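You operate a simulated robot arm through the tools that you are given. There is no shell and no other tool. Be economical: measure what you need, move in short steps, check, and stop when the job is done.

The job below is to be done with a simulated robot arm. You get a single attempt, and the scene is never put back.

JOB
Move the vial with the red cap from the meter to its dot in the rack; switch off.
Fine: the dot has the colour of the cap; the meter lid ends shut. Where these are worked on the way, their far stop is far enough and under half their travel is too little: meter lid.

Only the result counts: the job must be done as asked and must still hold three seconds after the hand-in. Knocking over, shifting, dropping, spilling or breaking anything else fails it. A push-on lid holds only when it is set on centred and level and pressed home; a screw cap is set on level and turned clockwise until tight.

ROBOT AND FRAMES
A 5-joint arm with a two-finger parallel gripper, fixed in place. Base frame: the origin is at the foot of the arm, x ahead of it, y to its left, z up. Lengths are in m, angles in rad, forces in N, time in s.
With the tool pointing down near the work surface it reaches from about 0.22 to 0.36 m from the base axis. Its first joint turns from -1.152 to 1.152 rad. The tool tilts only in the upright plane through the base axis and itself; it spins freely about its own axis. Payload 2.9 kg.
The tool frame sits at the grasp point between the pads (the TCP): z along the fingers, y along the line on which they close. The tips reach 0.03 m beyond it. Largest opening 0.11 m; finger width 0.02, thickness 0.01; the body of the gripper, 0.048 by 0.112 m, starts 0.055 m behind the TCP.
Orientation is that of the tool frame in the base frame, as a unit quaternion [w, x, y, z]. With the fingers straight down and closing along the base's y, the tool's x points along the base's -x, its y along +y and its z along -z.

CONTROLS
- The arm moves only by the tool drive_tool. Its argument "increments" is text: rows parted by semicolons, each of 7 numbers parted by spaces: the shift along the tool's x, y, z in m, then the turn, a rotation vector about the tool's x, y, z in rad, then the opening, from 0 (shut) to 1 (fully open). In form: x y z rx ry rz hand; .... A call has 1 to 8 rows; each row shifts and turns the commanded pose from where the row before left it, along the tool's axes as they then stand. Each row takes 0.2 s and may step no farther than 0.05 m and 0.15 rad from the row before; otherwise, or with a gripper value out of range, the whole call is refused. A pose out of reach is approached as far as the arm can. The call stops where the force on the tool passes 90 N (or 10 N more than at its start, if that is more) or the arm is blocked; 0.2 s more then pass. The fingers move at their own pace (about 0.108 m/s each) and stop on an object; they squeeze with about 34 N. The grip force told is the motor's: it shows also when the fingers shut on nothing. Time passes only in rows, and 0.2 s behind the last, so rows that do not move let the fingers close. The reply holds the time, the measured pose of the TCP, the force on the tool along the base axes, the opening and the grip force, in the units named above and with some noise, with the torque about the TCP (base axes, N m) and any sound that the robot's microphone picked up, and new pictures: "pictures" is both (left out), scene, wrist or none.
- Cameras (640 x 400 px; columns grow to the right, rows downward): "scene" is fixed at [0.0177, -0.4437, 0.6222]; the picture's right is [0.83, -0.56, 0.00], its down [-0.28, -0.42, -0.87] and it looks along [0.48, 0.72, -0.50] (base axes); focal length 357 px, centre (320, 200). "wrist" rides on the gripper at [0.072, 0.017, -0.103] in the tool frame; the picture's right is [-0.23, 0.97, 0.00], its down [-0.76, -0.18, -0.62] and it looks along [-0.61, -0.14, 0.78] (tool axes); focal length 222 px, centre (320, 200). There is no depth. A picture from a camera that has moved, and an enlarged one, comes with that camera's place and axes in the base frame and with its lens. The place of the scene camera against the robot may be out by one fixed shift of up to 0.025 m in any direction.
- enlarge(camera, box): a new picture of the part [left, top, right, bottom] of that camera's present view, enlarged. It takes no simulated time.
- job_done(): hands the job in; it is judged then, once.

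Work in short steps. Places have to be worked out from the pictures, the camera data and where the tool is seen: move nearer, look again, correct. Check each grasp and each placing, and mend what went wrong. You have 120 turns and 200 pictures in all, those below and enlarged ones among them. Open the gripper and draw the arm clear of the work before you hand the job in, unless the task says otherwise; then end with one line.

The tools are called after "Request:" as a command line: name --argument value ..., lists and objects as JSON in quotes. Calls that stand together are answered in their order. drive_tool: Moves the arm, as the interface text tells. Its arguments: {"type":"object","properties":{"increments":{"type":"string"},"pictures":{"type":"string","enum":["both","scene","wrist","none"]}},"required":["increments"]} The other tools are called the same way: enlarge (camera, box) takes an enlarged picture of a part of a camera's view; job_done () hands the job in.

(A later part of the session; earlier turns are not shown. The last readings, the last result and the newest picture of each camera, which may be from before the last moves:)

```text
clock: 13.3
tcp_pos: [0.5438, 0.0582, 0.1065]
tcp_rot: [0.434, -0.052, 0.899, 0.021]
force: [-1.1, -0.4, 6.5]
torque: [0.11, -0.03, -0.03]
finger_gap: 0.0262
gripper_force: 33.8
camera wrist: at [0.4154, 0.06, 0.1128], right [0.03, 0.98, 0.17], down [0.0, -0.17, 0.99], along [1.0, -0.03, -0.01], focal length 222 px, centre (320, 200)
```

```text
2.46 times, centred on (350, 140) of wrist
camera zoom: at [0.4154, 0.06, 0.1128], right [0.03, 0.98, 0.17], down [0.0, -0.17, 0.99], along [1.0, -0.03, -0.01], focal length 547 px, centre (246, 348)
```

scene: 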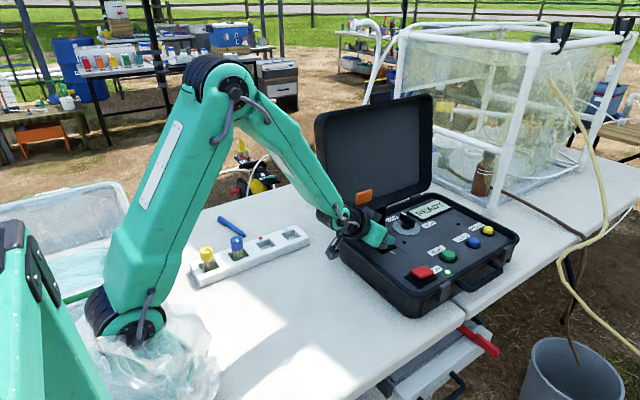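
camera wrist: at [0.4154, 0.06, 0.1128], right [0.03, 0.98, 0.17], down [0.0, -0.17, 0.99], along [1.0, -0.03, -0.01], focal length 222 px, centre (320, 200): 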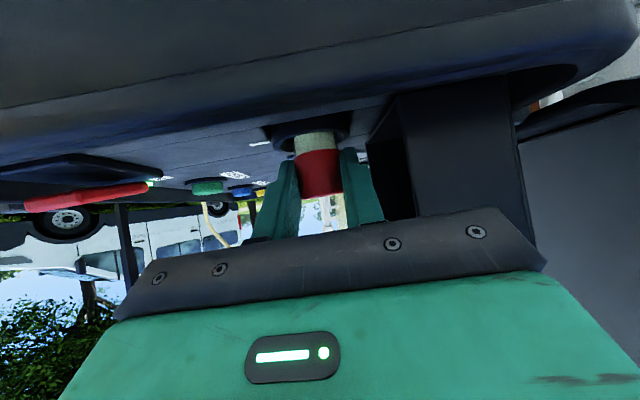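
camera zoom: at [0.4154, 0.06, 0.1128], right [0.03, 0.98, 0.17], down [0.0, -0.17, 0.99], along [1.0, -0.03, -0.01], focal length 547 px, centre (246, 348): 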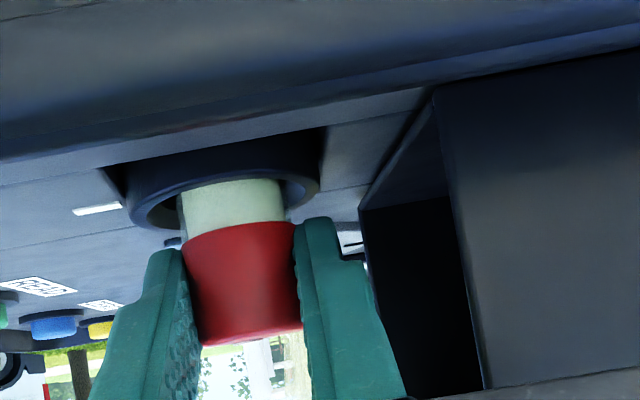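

The cap is gripped (gap 0.026). I'll lift straight up.

Request:
drive_tool --increments "-0.0157 0 -0.0124 0 0 0 0.15; -0.0196 0 -0.0156 0 0 0 0.15; -0.0235 0 -0.0187 0 0 0 0.15; -0.0235 0 -0.0187 0 0 0 0.15"

Request:
enlarge --camera "wrist" --box '[220, 40, 480, 220]'

Request:
enlarge --camera "scene" --box '[330, 150, 470, 270]'

```text
clock: 14.3
tcp_pos: [0.5431, 0.0582, 0.2119]
tcp_rot: [0.432, -0.053, 0.9, 0.021]
force: [-0.1, 0.4, -0.6]
torque: [0.02, 0.0, 0.01]
finger_gap: 0.0273
gripper_force: 34.4
camera wrist: at [0.4157, 0.0599, 0.2188], right [0.03, 0.98, 0.17], down [0.01, -0.17, 0.99], along [1.0, -0.03, -0.01], focal length 222 px, centre (320, 200)
```

scene: 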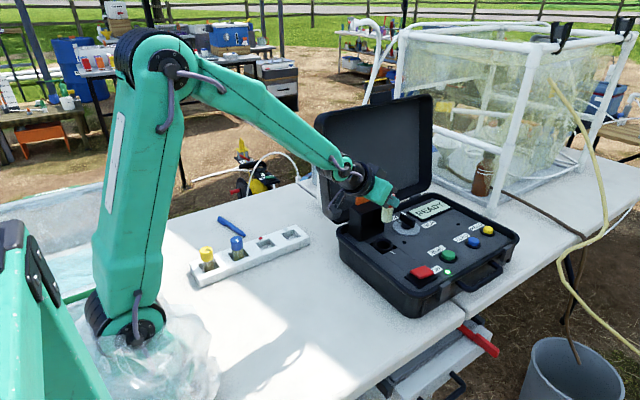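
wrist: 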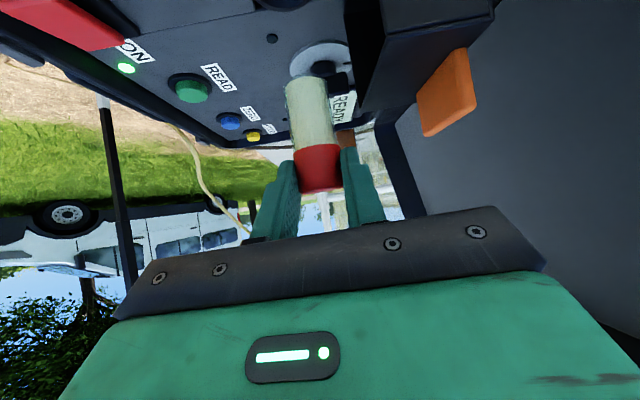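

```text
2.22 times, centred on (350, 130) of wrist
camera zoom: at [0.4157, 0.0599, 0.2188], right [0.03, 0.98, 0.17], down [0.01, -0.17, 0.99], along [1.0, -0.03, -0.01], focal length 494 px, centre (253, 356)
```

zoom: 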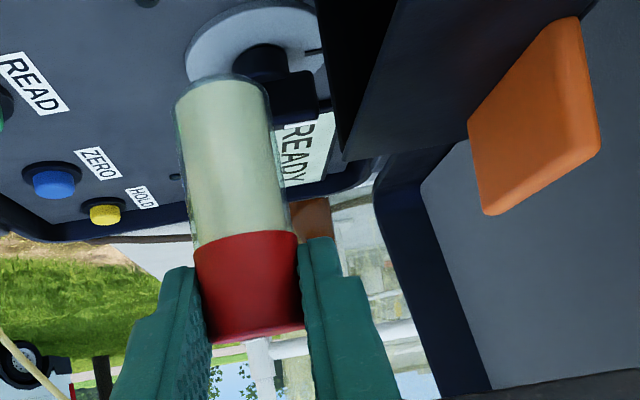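

```text
3.33 times, centred on (400, 210) of scene
camera zoom: at [0.0177, -0.4437, 0.6222], right [0.83, -0.56, 0.0], down [-0.28, -0.42, -0.87], along [0.48, 0.72, -0.5], focal length 1191 px, centre (53, 167)
```

zoom: 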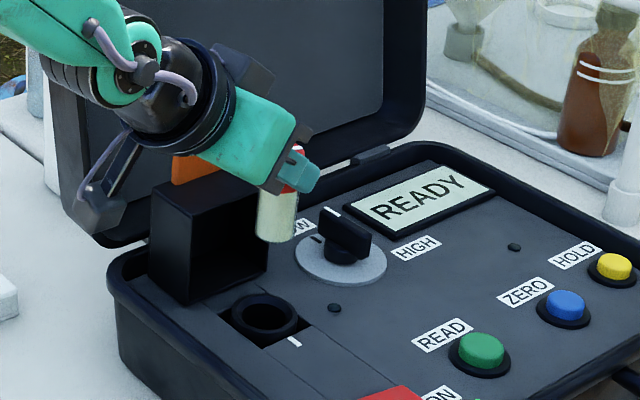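

The vial is out (about 0.074 m long, bottom near z 0.146) and hangs almost upright. I'll retract radially away from the meter.

Request:
drive_tool --increments "0.028 0 -0.0352 0 0 0 0.15; 0.028 0 -0.0352 0 0 0 0.15; 0.028 0 -0.0352 0 0 0 0.15; 0.024 0 -0.0302 0 0 0 0.15; 0.0019 0.045 -0.0024 -0.1018 0 -0.0809 0.15; 0.0019 0.045 -0.0024 -0.1018 0 -0.0809 0.15"

```text
clock: 15.8
tcp_pos: [0.3557, 0.1218, 0.211]
tcp_rot: [0.426, -0.162, 0.888, 0.063]
force: [-0.2, 0.4, -0.6]
torque: [-0.01, 0.02, 0.02]
finger_gap: 0.0273
gripper_force: 34.6
out of reach, approached as far as the arm can: row 3, 4
camera wrist: at [0.2316, 0.0936, 0.2194], right [-0.2, 0.97, 0.15], down [0.05, -0.14, 0.99], along [0.98, 0.21, -0.02], focal length 222 px, centre (320, 200)
```

scene: 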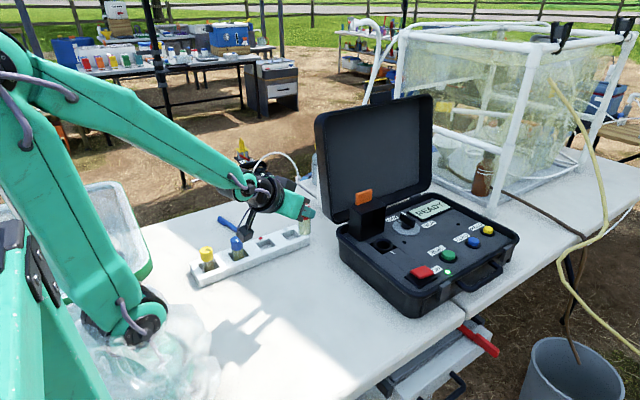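
wrist: 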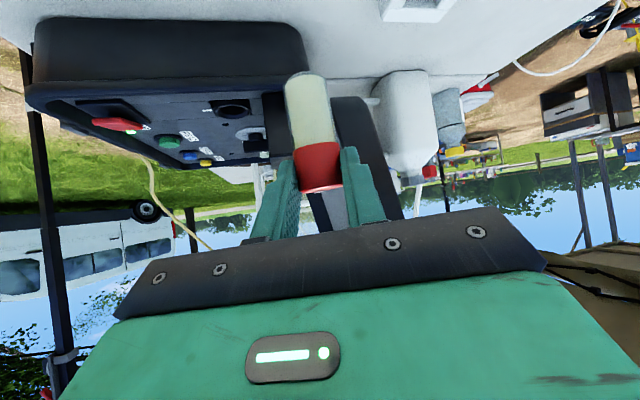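

Position is consistent. I'll continue yawing left toward the rack at this height.

Request:
drive_tool --increments "0.0017 0.045 -0.0021 -0.094 0 -0.0747 0.15; 0.0017 0.045 -0.0021 -0.094 0 -0.0747 0.15; 0.0017 0.045 -0.0021 -0.094 0 -0.0747 0.15"

Request:
enlarge --camera "wrist" --box '[200, 0, 520, 200]'

```text
clock: 16.6
tcp_pos: [0.2895, 0.2383, 0.2139]
tcp_rot: [0.405, -0.318, 0.846, 0.138]
force: [-0.4, -0.4, -0.3]
torque: [0.01, -0.03, 0.02]
finger_gap: 0.0271
gripper_force: 34.0
out of reach, approached as far as the arm can: row 2
camera wrist: at [0.182, 0.1686, 0.2217], right [-0.53, 0.84, 0.15], down [0.1, -0.12, 0.99], along [0.84, 0.54, -0.02], focal length 222 px, centre (320, 200)
```

scene: 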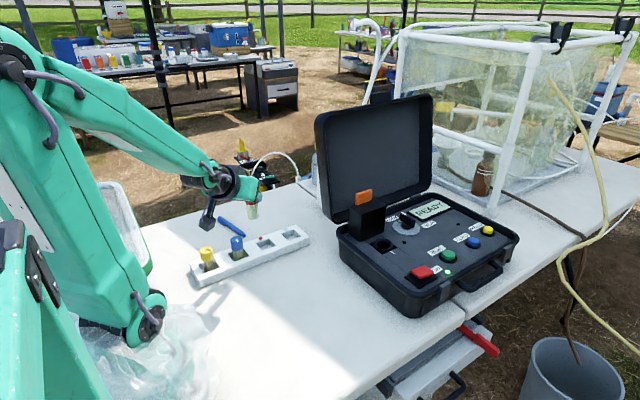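
wrist: 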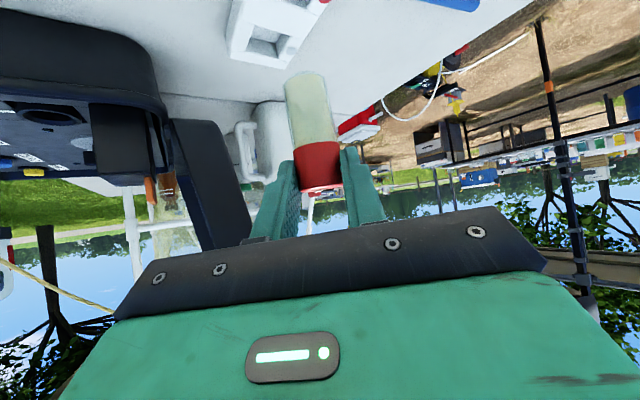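

```text
2.00 times, centred on (360, 100) of wrist
camera zoom: at [0.182, 0.1686, 0.2217], right [-0.53, 0.84, 0.15], down [0.1, -0.12, 0.99], along [0.84, 0.54, -0.02], focal length 444 px, centre (240, 400)
```

zoom: 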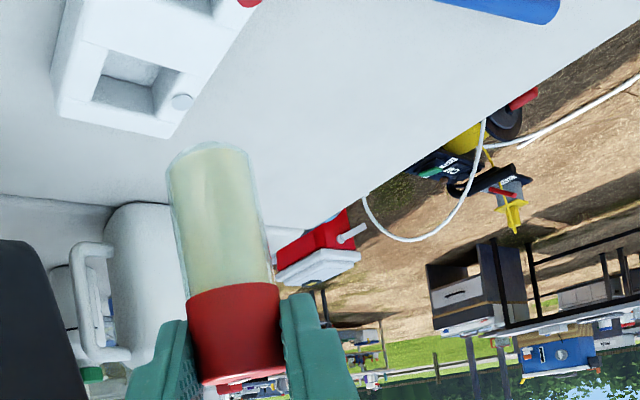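

Only the grey-dot slot is in view. I'll temporarily reduce the tilt so the camera looks down at the red slot.

Request:
drive_tool --increments "0 0 -0.01 0 0.15 0 0.15; 0 0 -0.01 0 0.15 0 0.15; 0 0 -0.01 0 0.15 0 0.15"

Request:
enlarge --camera "wrist" --box '[160, 0, 480, 200]'

```text
clock: 17.4
tcp_pos: [0.2729, 0.2254, 0.2369]
tcp_rot: [0.204, -0.346, 0.913, 0.07]
force: [0.0, 0.4, 0.6]
torque: [0.02, 0.0, 0.0]
finger_gap: 0.0275
gripper_force: 33.6
camera wrist: at [0.1782, 0.166, 0.2968], right [-0.49, 0.87, 0.08], down [0.43, 0.16, 0.89], along [0.76, 0.47, -0.45], focal length 222 px, centre (320, 200)
```

scene: 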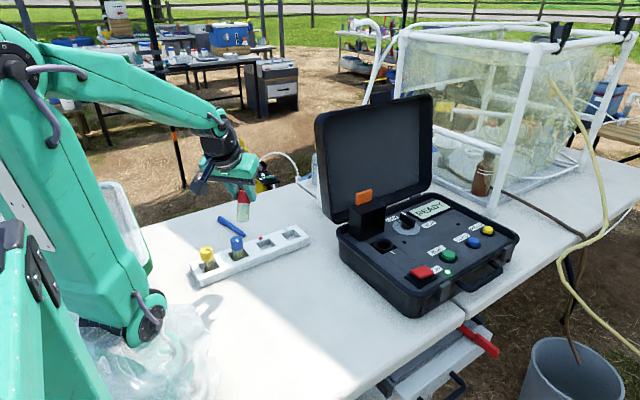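
wrist: 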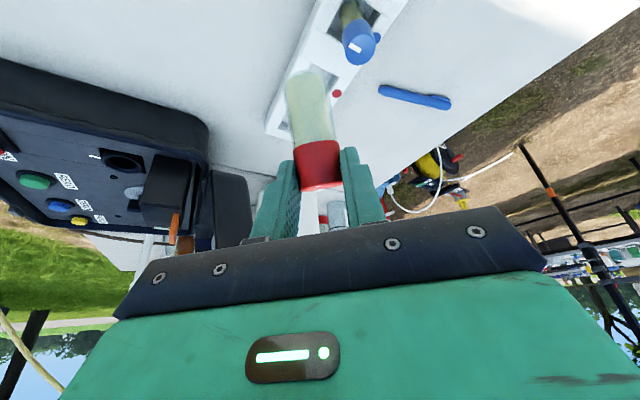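

```text
2.00 times, centred on (320, 100) of wrist
camera zoom: at [0.1782, 0.166, 0.2968], right [-0.49, 0.87, 0.08], down [0.43, 0.16, 0.89], along [0.76, 0.47, -0.45], focal length 444 px, centre (320, 400)
```

zoom: 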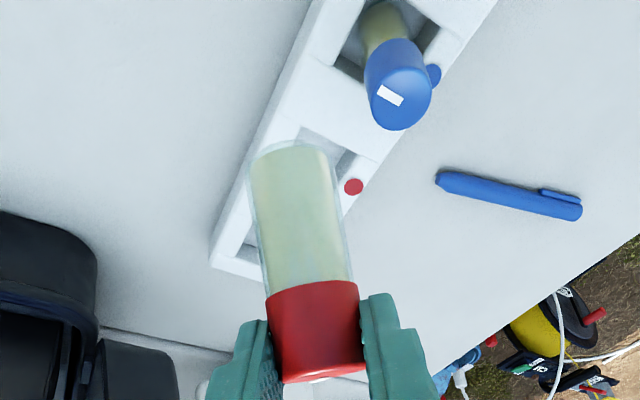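

The red slot measures centre ≈ (0.334, 0.277), opening about 0.04 m, rack top ≈ 0.03, and the blue cap top is ≈0.075–0.08. I'll restore the original tilt so the vial is upright, and move above the slot.

Request:
drive_tool --increments "0 0 0 0 -0.15 0 0.15; 0 0 0 0 -0.15 0 0.15; 0 0 0 0 -0.15 0 0.15; -0.0082 0 0.0401 0 0 0 0.15; -0.0082 0 0.0401 0 0 0 0.15"

Request:
enlarge --camera "scene" --box '[190, 170, 330, 290]'

Request:
enlarge --camera "wrist" --box '[200, 0, 480, 210]'

```text
clock: 18.6
tcp_pos: [0.3308, 0.2794, 0.1997]
tcp_rot: [0.404, -0.32, 0.845, 0.142]
force: [-0.6, -0.5, -0.9]
torque: [0.01, 0.04, -0.01]
finger_gap: 0.0273
gripper_force: 33.9
out of reach, approached as far as the arm can: row 3
camera wrist: at [0.2251, 0.2085, 0.2076], right [-0.53, 0.83, 0.16], down [0.1, -0.12, 0.99], along [0.84, 0.54, -0.02], focal length 222 px, centre (320, 200)
```

scene: 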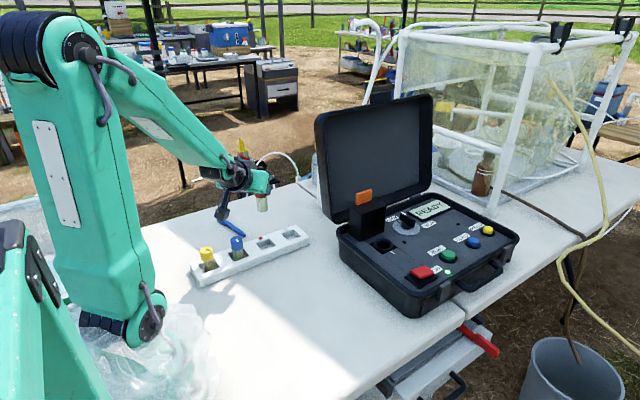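
wrist: 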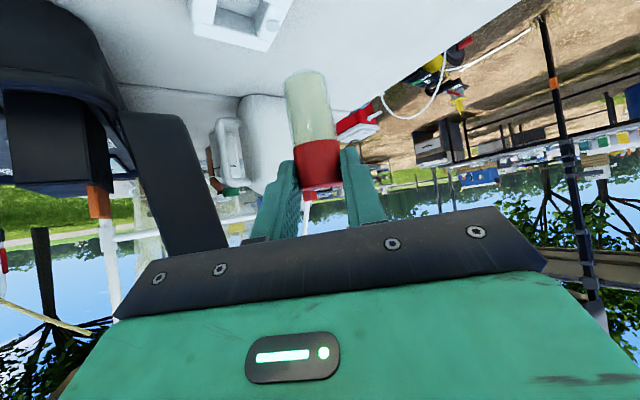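

```text
3.33 times, centred on (260, 230) of scene
camera zoom: at [0.0177, -0.4437, 0.6222], right [0.83, -0.56, 0.0], down [-0.28, -0.42, -0.87], along [0.48, 0.72, -0.5], focal length 1191 px, centre (520, 100)
```

zoom: 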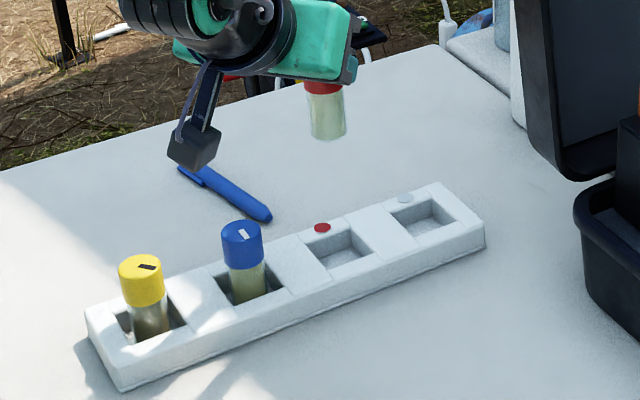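

```text
1.90 times, centred on (340, 105) of wrist
camera zoom: at [0.2251, 0.2085, 0.2076], right [-0.53, 0.83, 0.16], down [0.1, -0.12, 0.99], along [0.84, 0.54, -0.02], focal length 423 px, centre (282, 381)
```

zoom: 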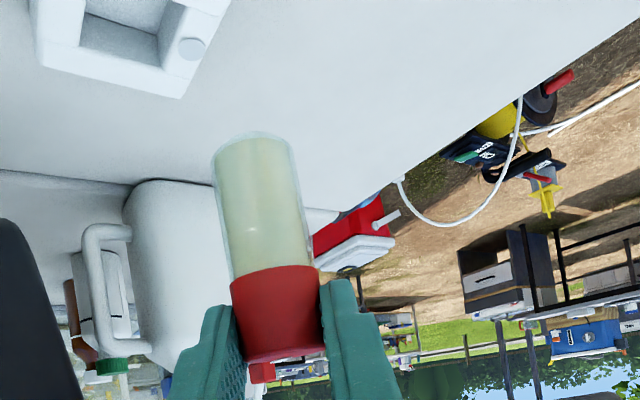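

The vial hangs upright and is about 8 mm too far in +y. I'll correct that and lower to just above the rack (vial bottom at about z 0.055).

Request:
drive_tool --increments "0.0226 -0.0062 0.0119 0.011 0 0.009 0.15; 0.0194 0 0.0158 0 0 0 0.15; 0.0194 0 0.0158 0 0 0 0.15"

Request:
enlarge --camera "scene" --box '[200, 190, 320, 290]'

Request:
enlarge --camera "wrist" --box '[200, 0, 480, 210]'

```text
clock: 19.4
tcp_pos: [0.3334, 0.2694, 0.1258]
tcp_rot: [0.407, -0.312, 0.848, 0.137]
force: [-0.4, -0.6, -1.0]
torque: [0.03, 0.0, -0.01]
finger_gap: 0.0276
gripper_force: 33.6
camera wrist: at [0.2252, 0.2012, 0.1327], right [-0.52, 0.84, 0.16], down [0.1, -0.12, 0.99], along [0.85, 0.53, -0.02], focal length 222 px, centre (320, 200)
```

scene: 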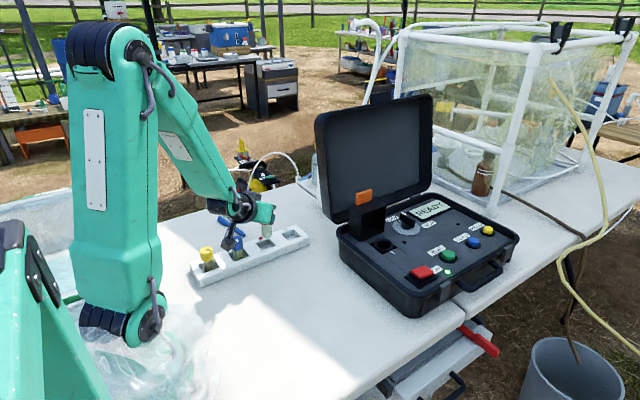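
wrist: 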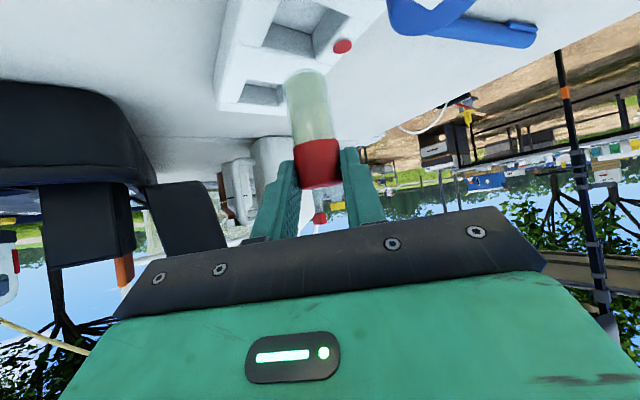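

```text
4.00 times, centred on (260, 240) of scene
camera zoom: at [0.0177, -0.4437, 0.6222], right [0.83, -0.56, 0.0], down [-0.28, -0.42, -0.87], along [0.48, 0.72, -0.5], focal length 1430 px, centre (560, 40)
```

zoom: 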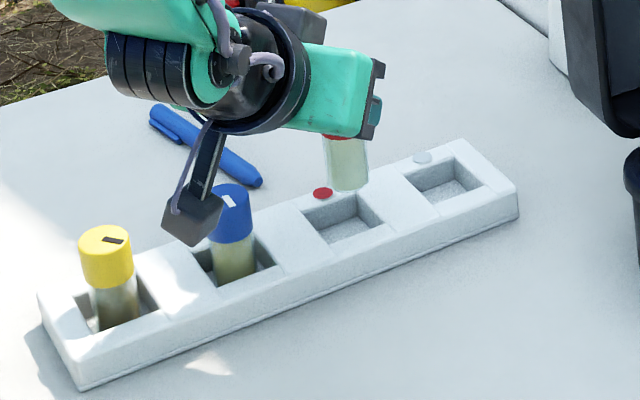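

```text
1.90 times, centred on (340, 105) of wrist
camera zoom: at [0.2252, 0.2012, 0.1327], right [-0.52, 0.84, 0.16], down [0.1, -0.12, 0.99], along [0.85, 0.53, -0.02], focal length 423 px, centre (282, 381)
```

zoom: 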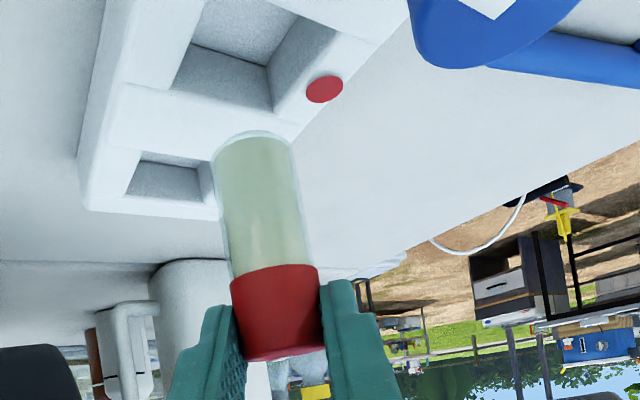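

Vial centre is about (0.3395, 0.2735) against slot centre (0.334, 0.276). I'll apply that small correction, then lower into the slot to about 1 cm above rest.

Request:
drive_tool --increments "0.0017 0.0054 -0.0021 -0.0097 0 -0.0079 0.15; 0.0116 0 0.0095 0 0 0 0.15; 0.0116 0 0.0095 0 0 0 0.15"

Request:
enlarge --camera "scene" --box '[200, 190, 320, 290]'

Request:
enlarge --camera "wrist" --box '[200, 0, 480, 210]'

```text
clock: 20.1
tcp_pos: [0.3277, 0.2699, 0.0941]
tcp_rot: [0.407, -0.318, 0.845, 0.14]
force: [-0.5, 0.2, -1.0]
torque: [0.01, 0.01, -0.02]
finger_gap: 0.0273
gripper_force: 34.1
camera wrist: at [0.2205, 0.2003, 0.1025], right [-0.53, 0.84, 0.15], down [0.1, -0.12, 0.99], along [0.84, 0.53, -0.02], focal length 222 px, centre (320, 200)
```

scene: 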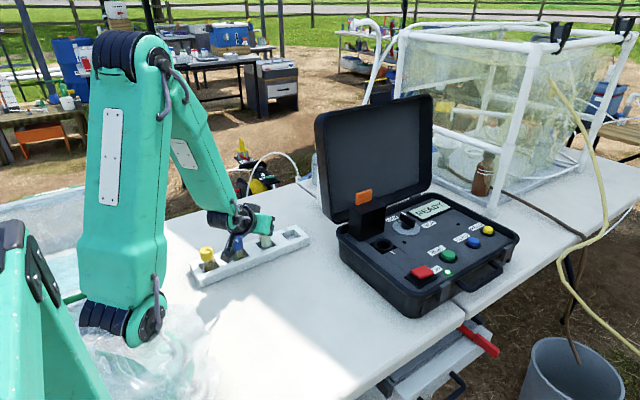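
wrist: 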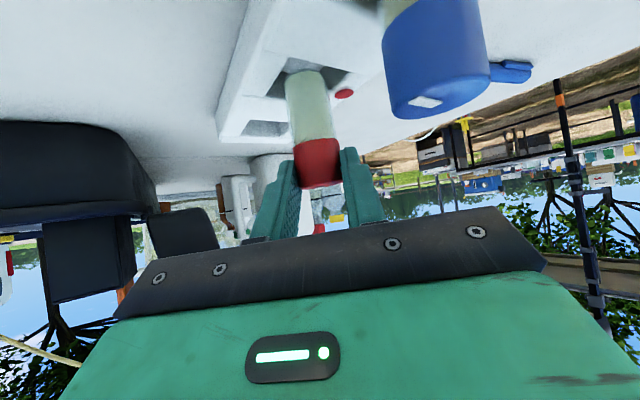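

```text
4.00 times, centred on (260, 240) of scene
camera zoom: at [0.0177, -0.4437, 0.6222], right [0.83, -0.56, 0.0], down [-0.28, -0.42, -0.87], along [0.48, 0.72, -0.5], focal length 1430 px, centre (560, 40)
```

zoom: 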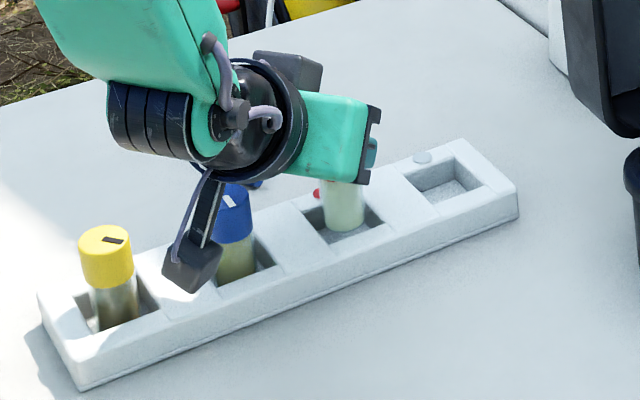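

```text
1.90 times, centred on (340, 105) of wrist
camera zoom: at [0.2205, 0.2003, 0.1025], right [-0.53, 0.84, 0.15], down [0.1, -0.12, 0.99], along [0.84, 0.53, -0.02], focal length 423 px, centre (282, 381)
```

zoom: 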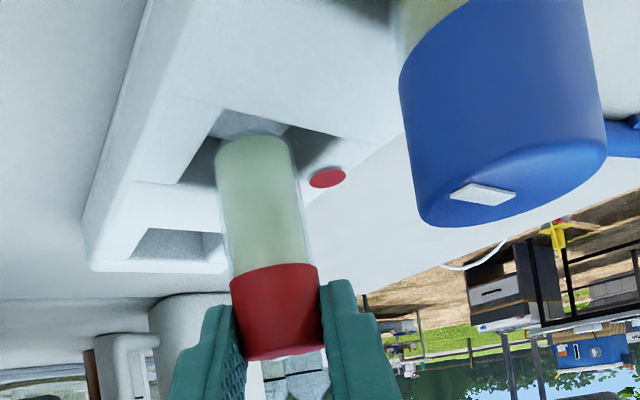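

The vial is entering the slot well centred and clear of the blue vial. I'll lower another 18 mm in small steps, watching the force.

Request:
drive_tool --increments "0.0062 0 0.0051 0 0 0 0.15; 0.0046 0 0.0038 0 0 0 0.15; 0.0031 0 0.0025 0 0 0 0.15"

Request:
enlarge --camera "scene" --box '[200, 190, 320, 290]'

Request:
enlarge --camera "wrist" --box '[200, 0, 560, 220]'

```text
clock: 20.9
tcp_pos: [0.329, 0.2695, 0.0782]
tcp_rot: [0.407, -0.316, 0.846, 0.138]
force: [-2.3, -1.0, 5.0]
torque: [0.06, 0.08, 0.04]
finger_gap: 0.0273
gripper_force: 33.7
camera wrist: at [0.2211, 0.2006, 0.0859], right [-0.53, 0.84, 0.15], down [0.1, -0.12, 0.99], along [0.84, 0.53, -0.02], focal length 222 px, centre (320, 200)
```

scene: 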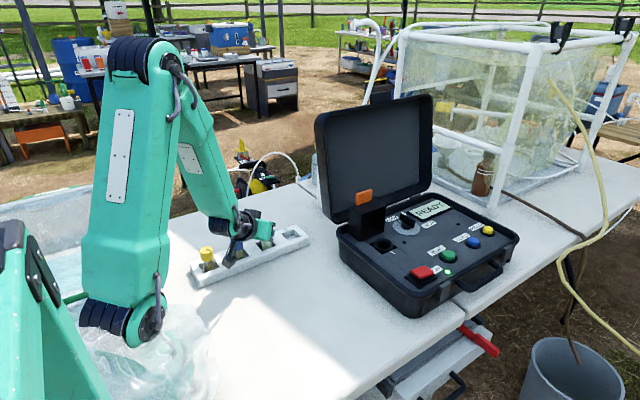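
wrist: 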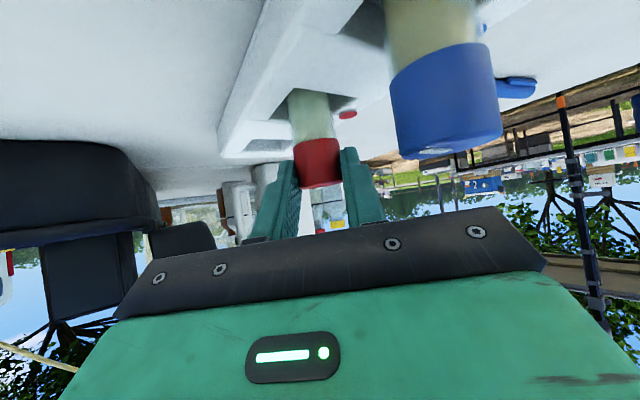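

```text
4.00 times, centred on (260, 240) of scene
camera zoom: at [0.0177, -0.4437, 0.6221], right [0.83, -0.56, 0.0], down [-0.28, -0.42, -0.87], along [0.48, 0.72, -0.5], focal length 1430 px, centre (560, 40)
```

zoom: 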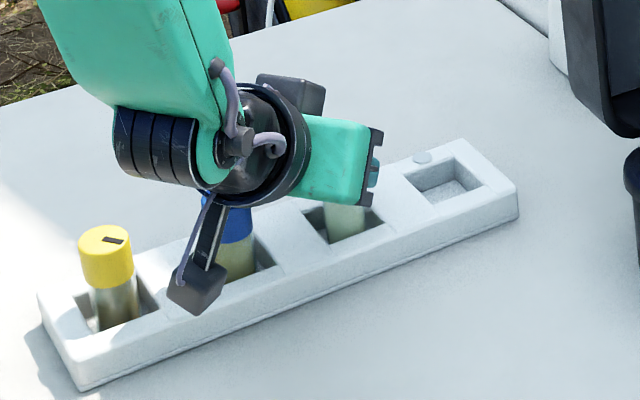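

```text
1.78 times, centred on (380, 110) of wrist
camera zoom: at [0.2211, 0.2006, 0.0859], right [-0.53, 0.84, 0.15], down [0.1, -0.12, 0.99], along [0.84, 0.53, -0.02], focal length 395 px, centre (213, 360)
```

zoom: 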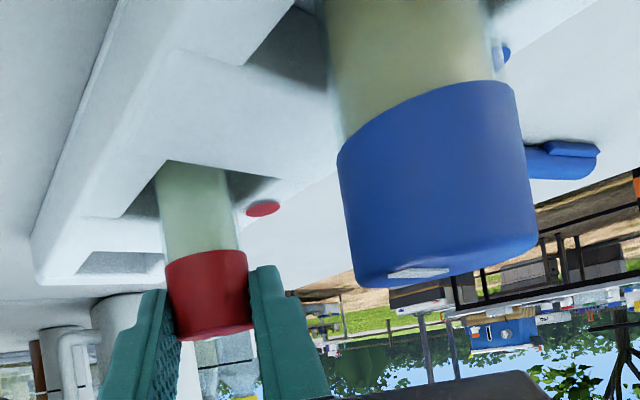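

Upward force of 5 N and a 2 mm shortfall show the vial is on the slot floor. I'll release by opening slightly.

Request:
drive_tool --increments "0 0 0 0 0 0 0.32; 0 0 0 0 0 0 0.4; 0 0 0 0 0 0 0.4"

Request:
enlarge --camera "wrist" --box '[200, 0, 560, 220]'

```text
clock: 21.8
tcp_pos: [0.328, 0.2697, 0.0784]
tcp_rot: [0.406, -0.317, 0.846, 0.139]
force: [0.9, 0.6, 0.1]
torque: [-0.02, -0.03, 0.01]
finger_gap: 0.0439
gripper_force: 0.0
camera wrist: at [0.2208, 0.2003, 0.0856], right [-0.53, 0.84, 0.15], down [0.1, -0.12, 0.99], along [0.84, 0.53, -0.02], focal length 222 px, centre (320, 200)
```

scene: 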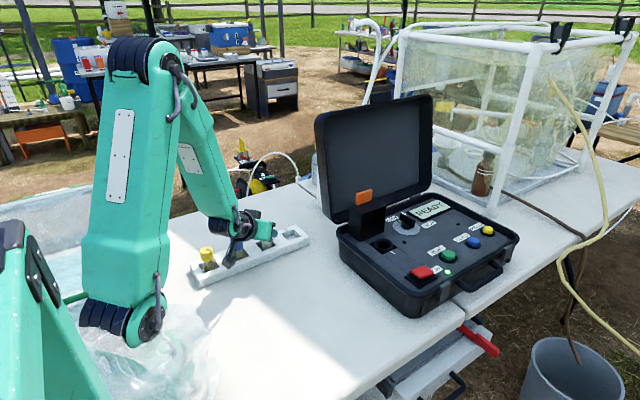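
wrist: 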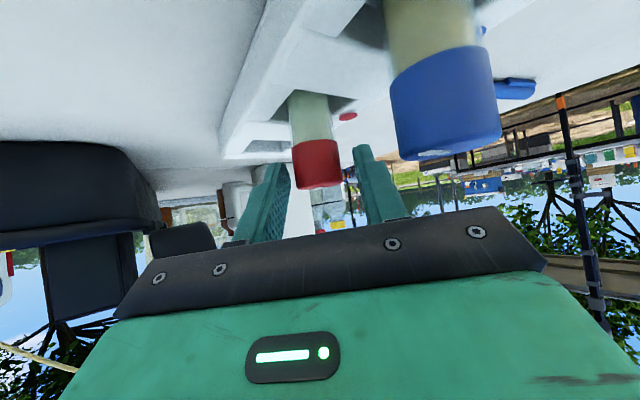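

```text
1.78 times, centred on (380, 110) of wrist
camera zoom: at [0.2208, 0.2003, 0.0856], right [-0.53, 0.84, 0.15], down [0.1, -0.12, 0.99], along [0.84, 0.53, -0.02], focal length 395 px, centre (213, 360)
```

zoom: 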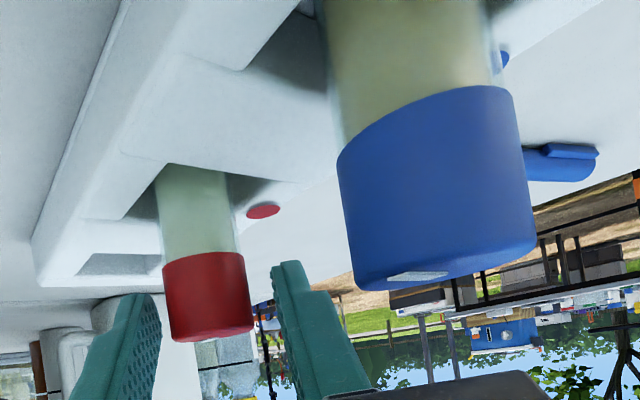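

The vial stands upright in the red-dot slot. I'll lift the hand straight up, off the vial.

Request:
drive_tool --increments "-0.0155 0 -0.0127 0 0 0 0.4; -0.0232 0 -0.019 0 0 0 0.4; -0.0232 0 -0.019 0 0 0 0.4; -0.0232 0 -0.019 0 0 0 0.4"

Request:
enlarge --camera "scene" --box '[180, 190, 320, 290]'

```text
clock: 22.8
tcp_pos: [0.327, 0.2711, 0.1856]
tcp_rot: [0.406, -0.317, 0.845, 0.14]
force: [0.0, 0.0, 0.0]
torque: [-0.01, 0.0, -0.03]
finger_gap: 0.0441
gripper_force: 0.1
camera wrist: at [0.2197, 0.2009, 0.1956], right [-0.53, 0.84, 0.16], down [0.1, -0.12, 0.99], along [0.84, 0.54, -0.02], focal length 222 px, centre (320, 200)
```

scene: 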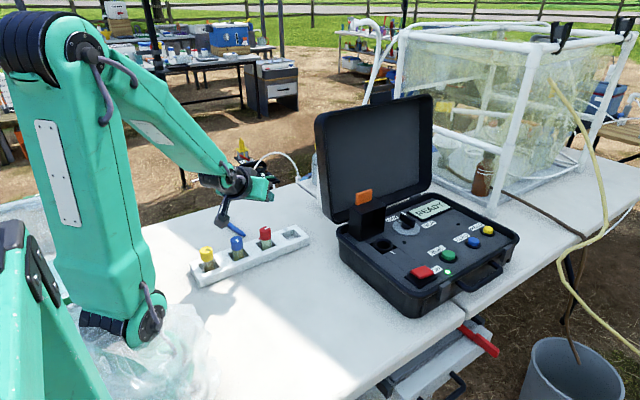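
wrist: 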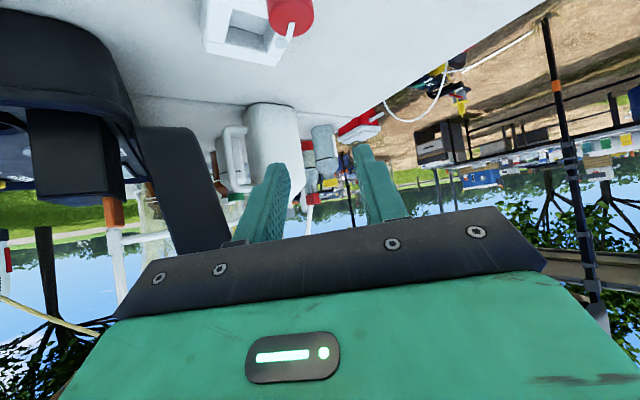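

```text
4.00 times, centred on (250, 240) of scene
camera zoom: at [0.0177, -0.4437, 0.6222], right [0.83, -0.56, 0.0], down [-0.28, -0.42, -0.87], along [0.48, 0.72, -0.5], focal length 1430 px, centre (600, 40)
```

zoom: 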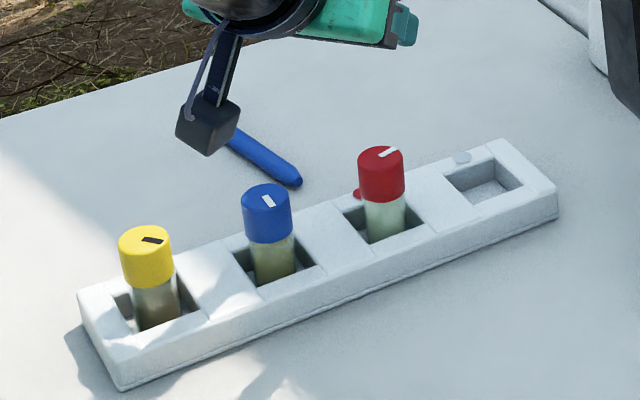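

The red vial now stands in its slot by the red dot. Next I'll close the lid: fingers shut, raise, and yaw back toward the meter.

Request:
drive_tool --increments "-0.0134 -0.0424 -0.0136 0.0774 0 0.0633 0; -0.0134 -0.0424 -0.0136 0.0774 0 0.0633 0; -0.0134 -0.0424 -0.0136 0.0774 0 0.0633 0; -0.0134 -0.0424 -0.0136 0.0774 0 0.0633 0"

Request:
enlarge --camera "wrist" --box '[140, 0, 500, 220]'

```text
clock: 23.8
tcp_pos: [0.4086, 0.1241, 0.2653]
tcp_rot: [0.427, -0.143, 0.891, 0.059]
force: [-0.4, -1.0, 0.3]
torque: [-0.03, 0.01, 0.0]
finger_gap: 0.0
gripper_force: 33.6
camera wrist: at [0.283, 0.1014, 0.2726], right [-0.16, 0.97, 0.16], down [0.04, -0.15, 0.99], along [0.99, 0.17, -0.02], focal length 222 px, centre (320, 200)
```

scene: 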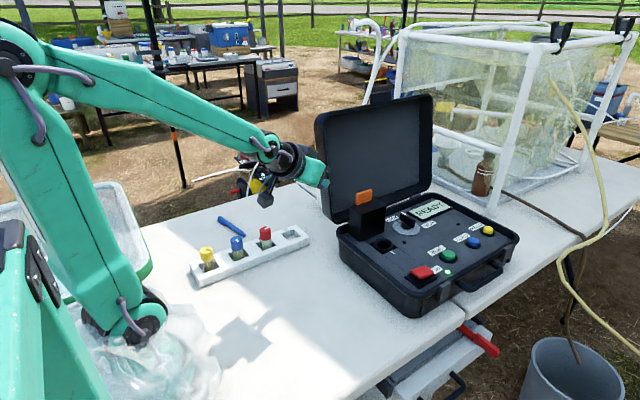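
wrist: 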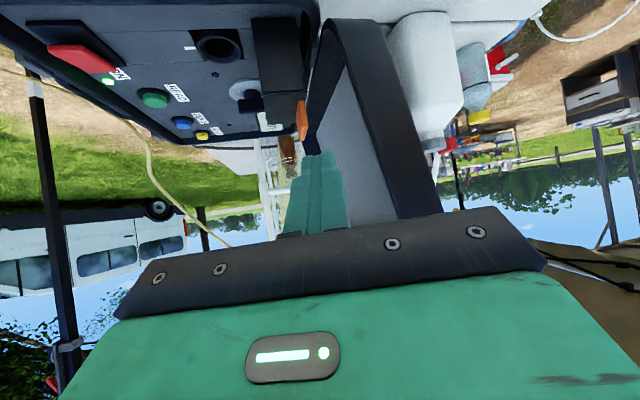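

```text
1.78 times, centred on (320, 110) of wrist
camera zoom: at [0.283, 0.1014, 0.2726], right [-0.16, 0.97, 0.16], down [0.04, -0.15, 0.99], along [0.99, 0.17, -0.02], focal length 395 px, centre (320, 360)
```

zoom: 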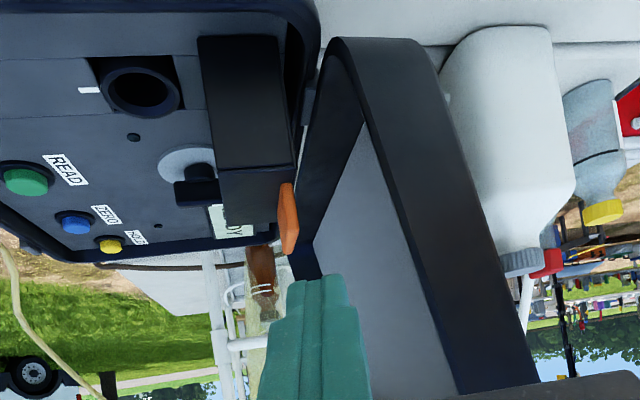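

The tab stands at y≈0.131–0.14, z 0.157–0.196, and the case lid rim is beyond y≈0.19. I'll open the fingers to 0.05 m so they straddle the tab, with the +y finger going behind it, and move above.

Request:
drive_tool --increments "-0.0226 -0.0123 0.0278 0.0179 0 0.0145 0.455; -0.0226 -0.0123 0.0278 0.0179 0 0.0145 0.455; -0.0226 -0.0123 0.0278 0.0179 0 0.0145 0.455"

Request:
enlarge --camera "wrist" --box '[180, 40, 500, 240]'

Request:
enlarge --camera "scene" --box '[310, 130, 450, 250]'

```text
clock: 24.6
tcp_pos: [0.5214, 0.1205, 0.2672]
tcp_rot: [0.429, -0.112, 0.895, 0.044]
force: [0.5, -0.8, 0.4]
torque: [0.04, 0.0, 0.0]
finger_gap: 0.0498
gripper_force: 0.0
camera wrist: at [0.3942, 0.106, 0.2743], right [-0.09, 0.98, 0.16], down [0.03, -0.16, 0.99], along [0.99, 0.1, -0.02], focal length 222 px, centre (320, 200)
```

scene: 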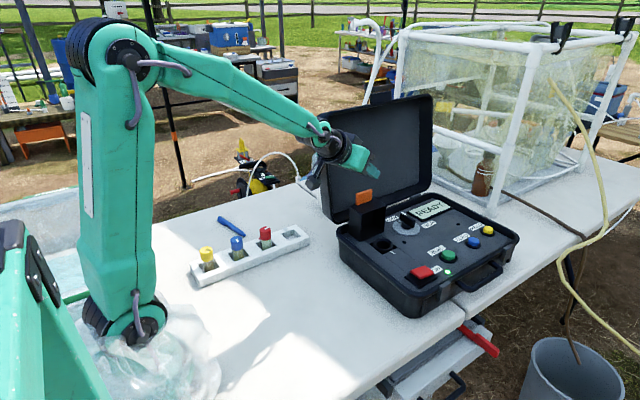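
wrist: 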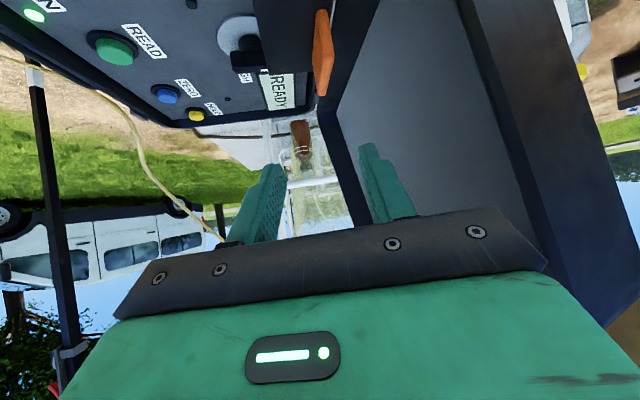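

```text
2.00 times, centred on (340, 140) of wrist
camera zoom: at [0.3942, 0.106, 0.2743], right [-0.09, 0.98, 0.16], down [0.03, -0.16, 0.99], along [0.99, 0.1, -0.02], focal length 444 px, centre (280, 320)
```

zoom: 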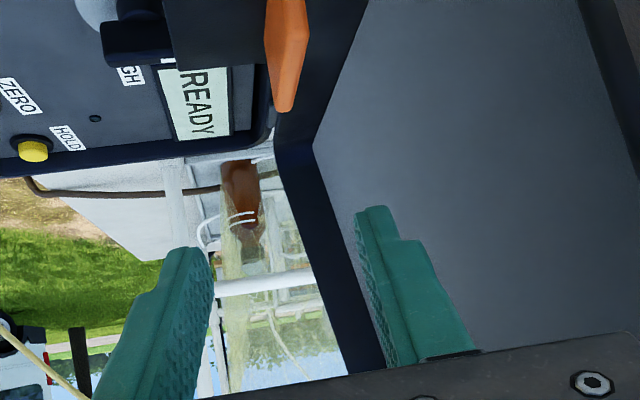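

```text
3.33 times, centred on (380, 190) of scene
camera zoom: at [0.0177, -0.4437, 0.6222], right [0.83, -0.56, 0.0], down [-0.28, -0.42, -0.87], along [0.48, 0.72, -0.5], focal length 1191 px, centre (120, 233)
```

zoom: 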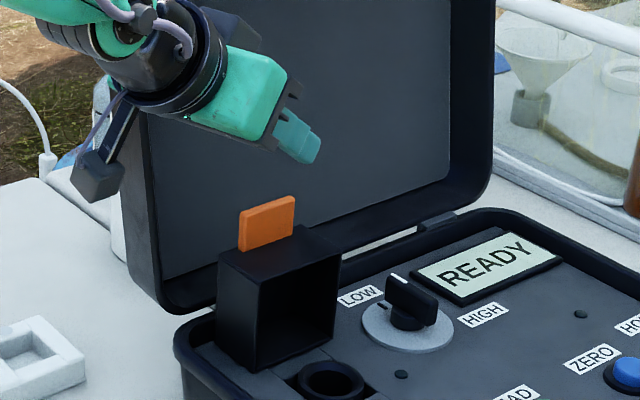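

The +y finger's inner face is near y 0.150 and the tab's back is near 0.144. I'll shift 4 mm further left for margin and descend so the tab is between the fingers.

Request:
drive_tool --increments "0.0 0.004 0 -0.006 0 -0.005 0.455; 0.0189 0 0.0153 0 0 0 0.455; 0.0189 0 0.0153 0 0 0 0.455; 0.0165 0 0.0134 0 0 0 0.455"

Request:
enlarge --camera "wrist" --box '[180, 40, 500, 240]'

Request:
enlarge --camera "scene" --box '[310, 150, 450, 270]'

```text
clock: 25.6
tcp_pos: [0.5221, 0.1242, 0.1957]
tcp_rot: [0.43, -0.117, 0.894, 0.047]
force: [0.5, 0.0, 0.6]
torque: [-0.02, 0.0, -0.01]
finger_gap: 0.0503
gripper_force: 0.1
camera wrist: at [0.3948, 0.1095, 0.2036], right [-0.1, 0.98, 0.16], down [0.03, -0.16, 0.99], along [0.99, 0.11, -0.01], focal length 222 px, centre (320, 200)
```

scene: 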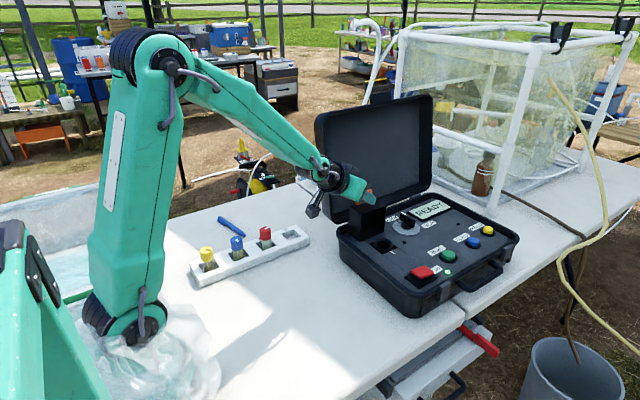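
wrist: 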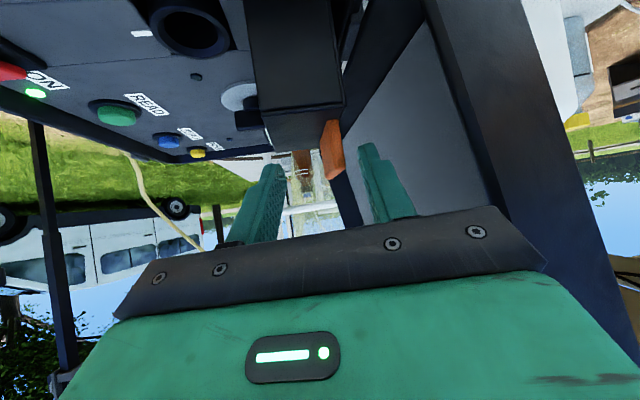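

```text
2.00 times, centred on (340, 140) of wrist
camera zoom: at [0.3948, 0.1095, 0.2036], right [-0.1, 0.98, 0.16], down [0.03, -0.16, 0.99], along [0.99, 0.11, -0.01], focal length 444 px, centre (280, 320)
```

zoom: 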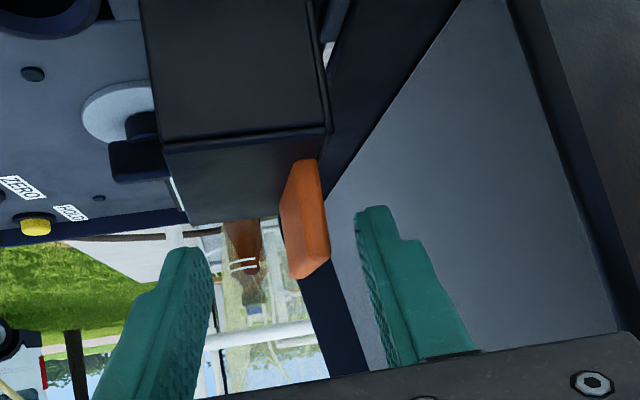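

```text
3.33 times, centred on (380, 210) of scene
camera zoom: at [0.0177, -0.4437, 0.6222], right [0.83, -0.56, 0.0], down [-0.28, -0.42, -0.87], along [0.48, 0.72, -0.5], focal length 1191 px, centre (120, 167)
```

zoom: 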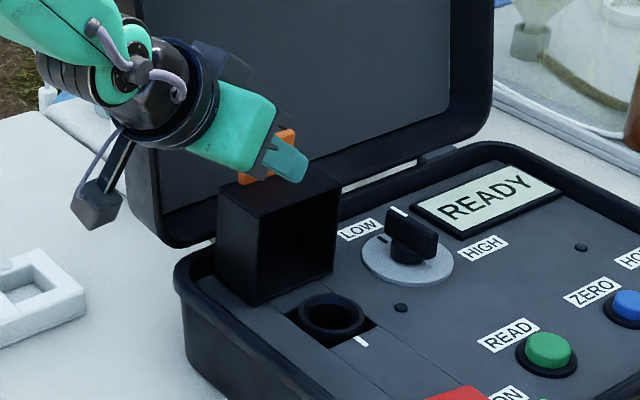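

The tab is between the fingers. I'll pull it toward -y along its arc with the rear finger.

Request:
drive_tool --increments "-0.0007 -0.0311 -0.0101 0.045 0 0.0365 0.455; 0 -0.0197 -0.0046 0.0295 0 0.024 0.455; 0.003 -0.0208 -0.0014 0.031 0 0.025 0.455"

Request:
enlarge --camera "wrist" --box '[180, 40, 500, 240]'

Request:
enlarge --camera "scene" --box '[310, 150, 450, 270]'

```text
clock: 26.4
tcp_pos: [0.5239, 0.0506, 0.2053]
tcp_rot: [0.432, -0.053, 0.9, 0.015]
force: [0.1, -0.8, -0.6]
torque: [0.03, -0.01, 0.03]
finger_gap: 0.0499
gripper_force: 0.1
camera wrist: at [0.397, 0.053, 0.2116], right [0.03, 0.99, 0.16], down [0.01, -0.16, 0.99], along [1.0, -0.03, -0.01], focal length 222 px, centre (320, 200)
```

scene: 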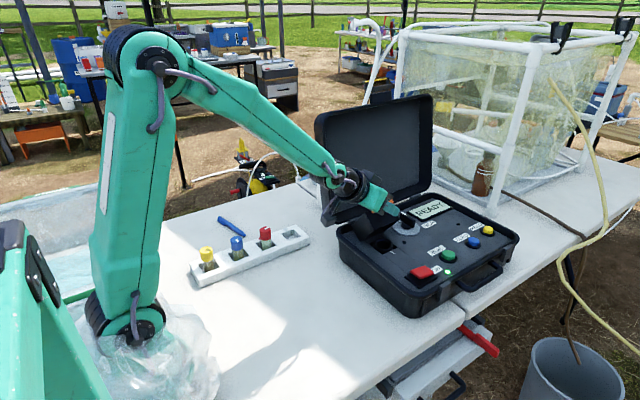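
wrist: 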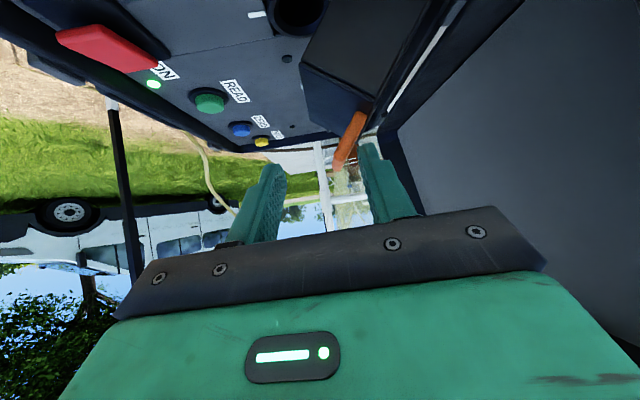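

```text
2.00 times, centred on (340, 140) of wrist
camera zoom: at [0.397, 0.053, 0.2116], right [0.03, 0.99, 0.16], down [0.01, -0.16, 0.99], along [1.0, -0.03, -0.01], focal length 444 px, centre (280, 320)
```

zoom: 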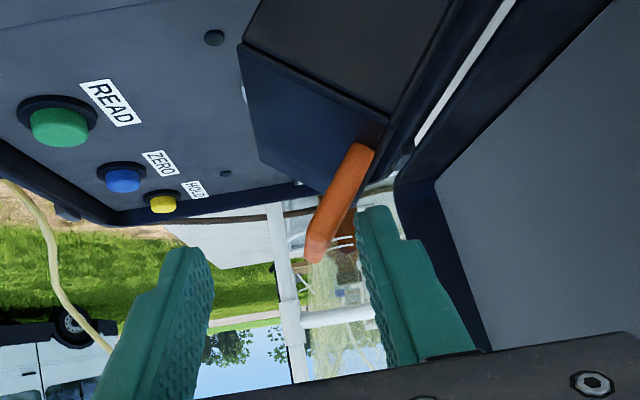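

```text
3.33 times, centred on (380, 210) of scene
camera zoom: at [0.0177, -0.4437, 0.6222], right [0.83, -0.56, 0.0], down [-0.28, -0.42, -0.87], along [0.48, 0.72, -0.5], focal length 1191 px, centre (120, 167)
```

zoom: 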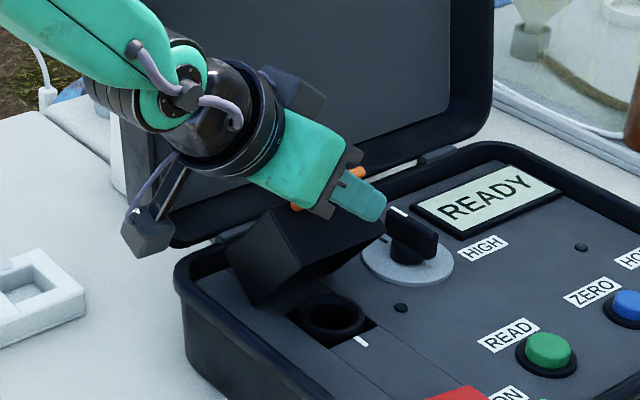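

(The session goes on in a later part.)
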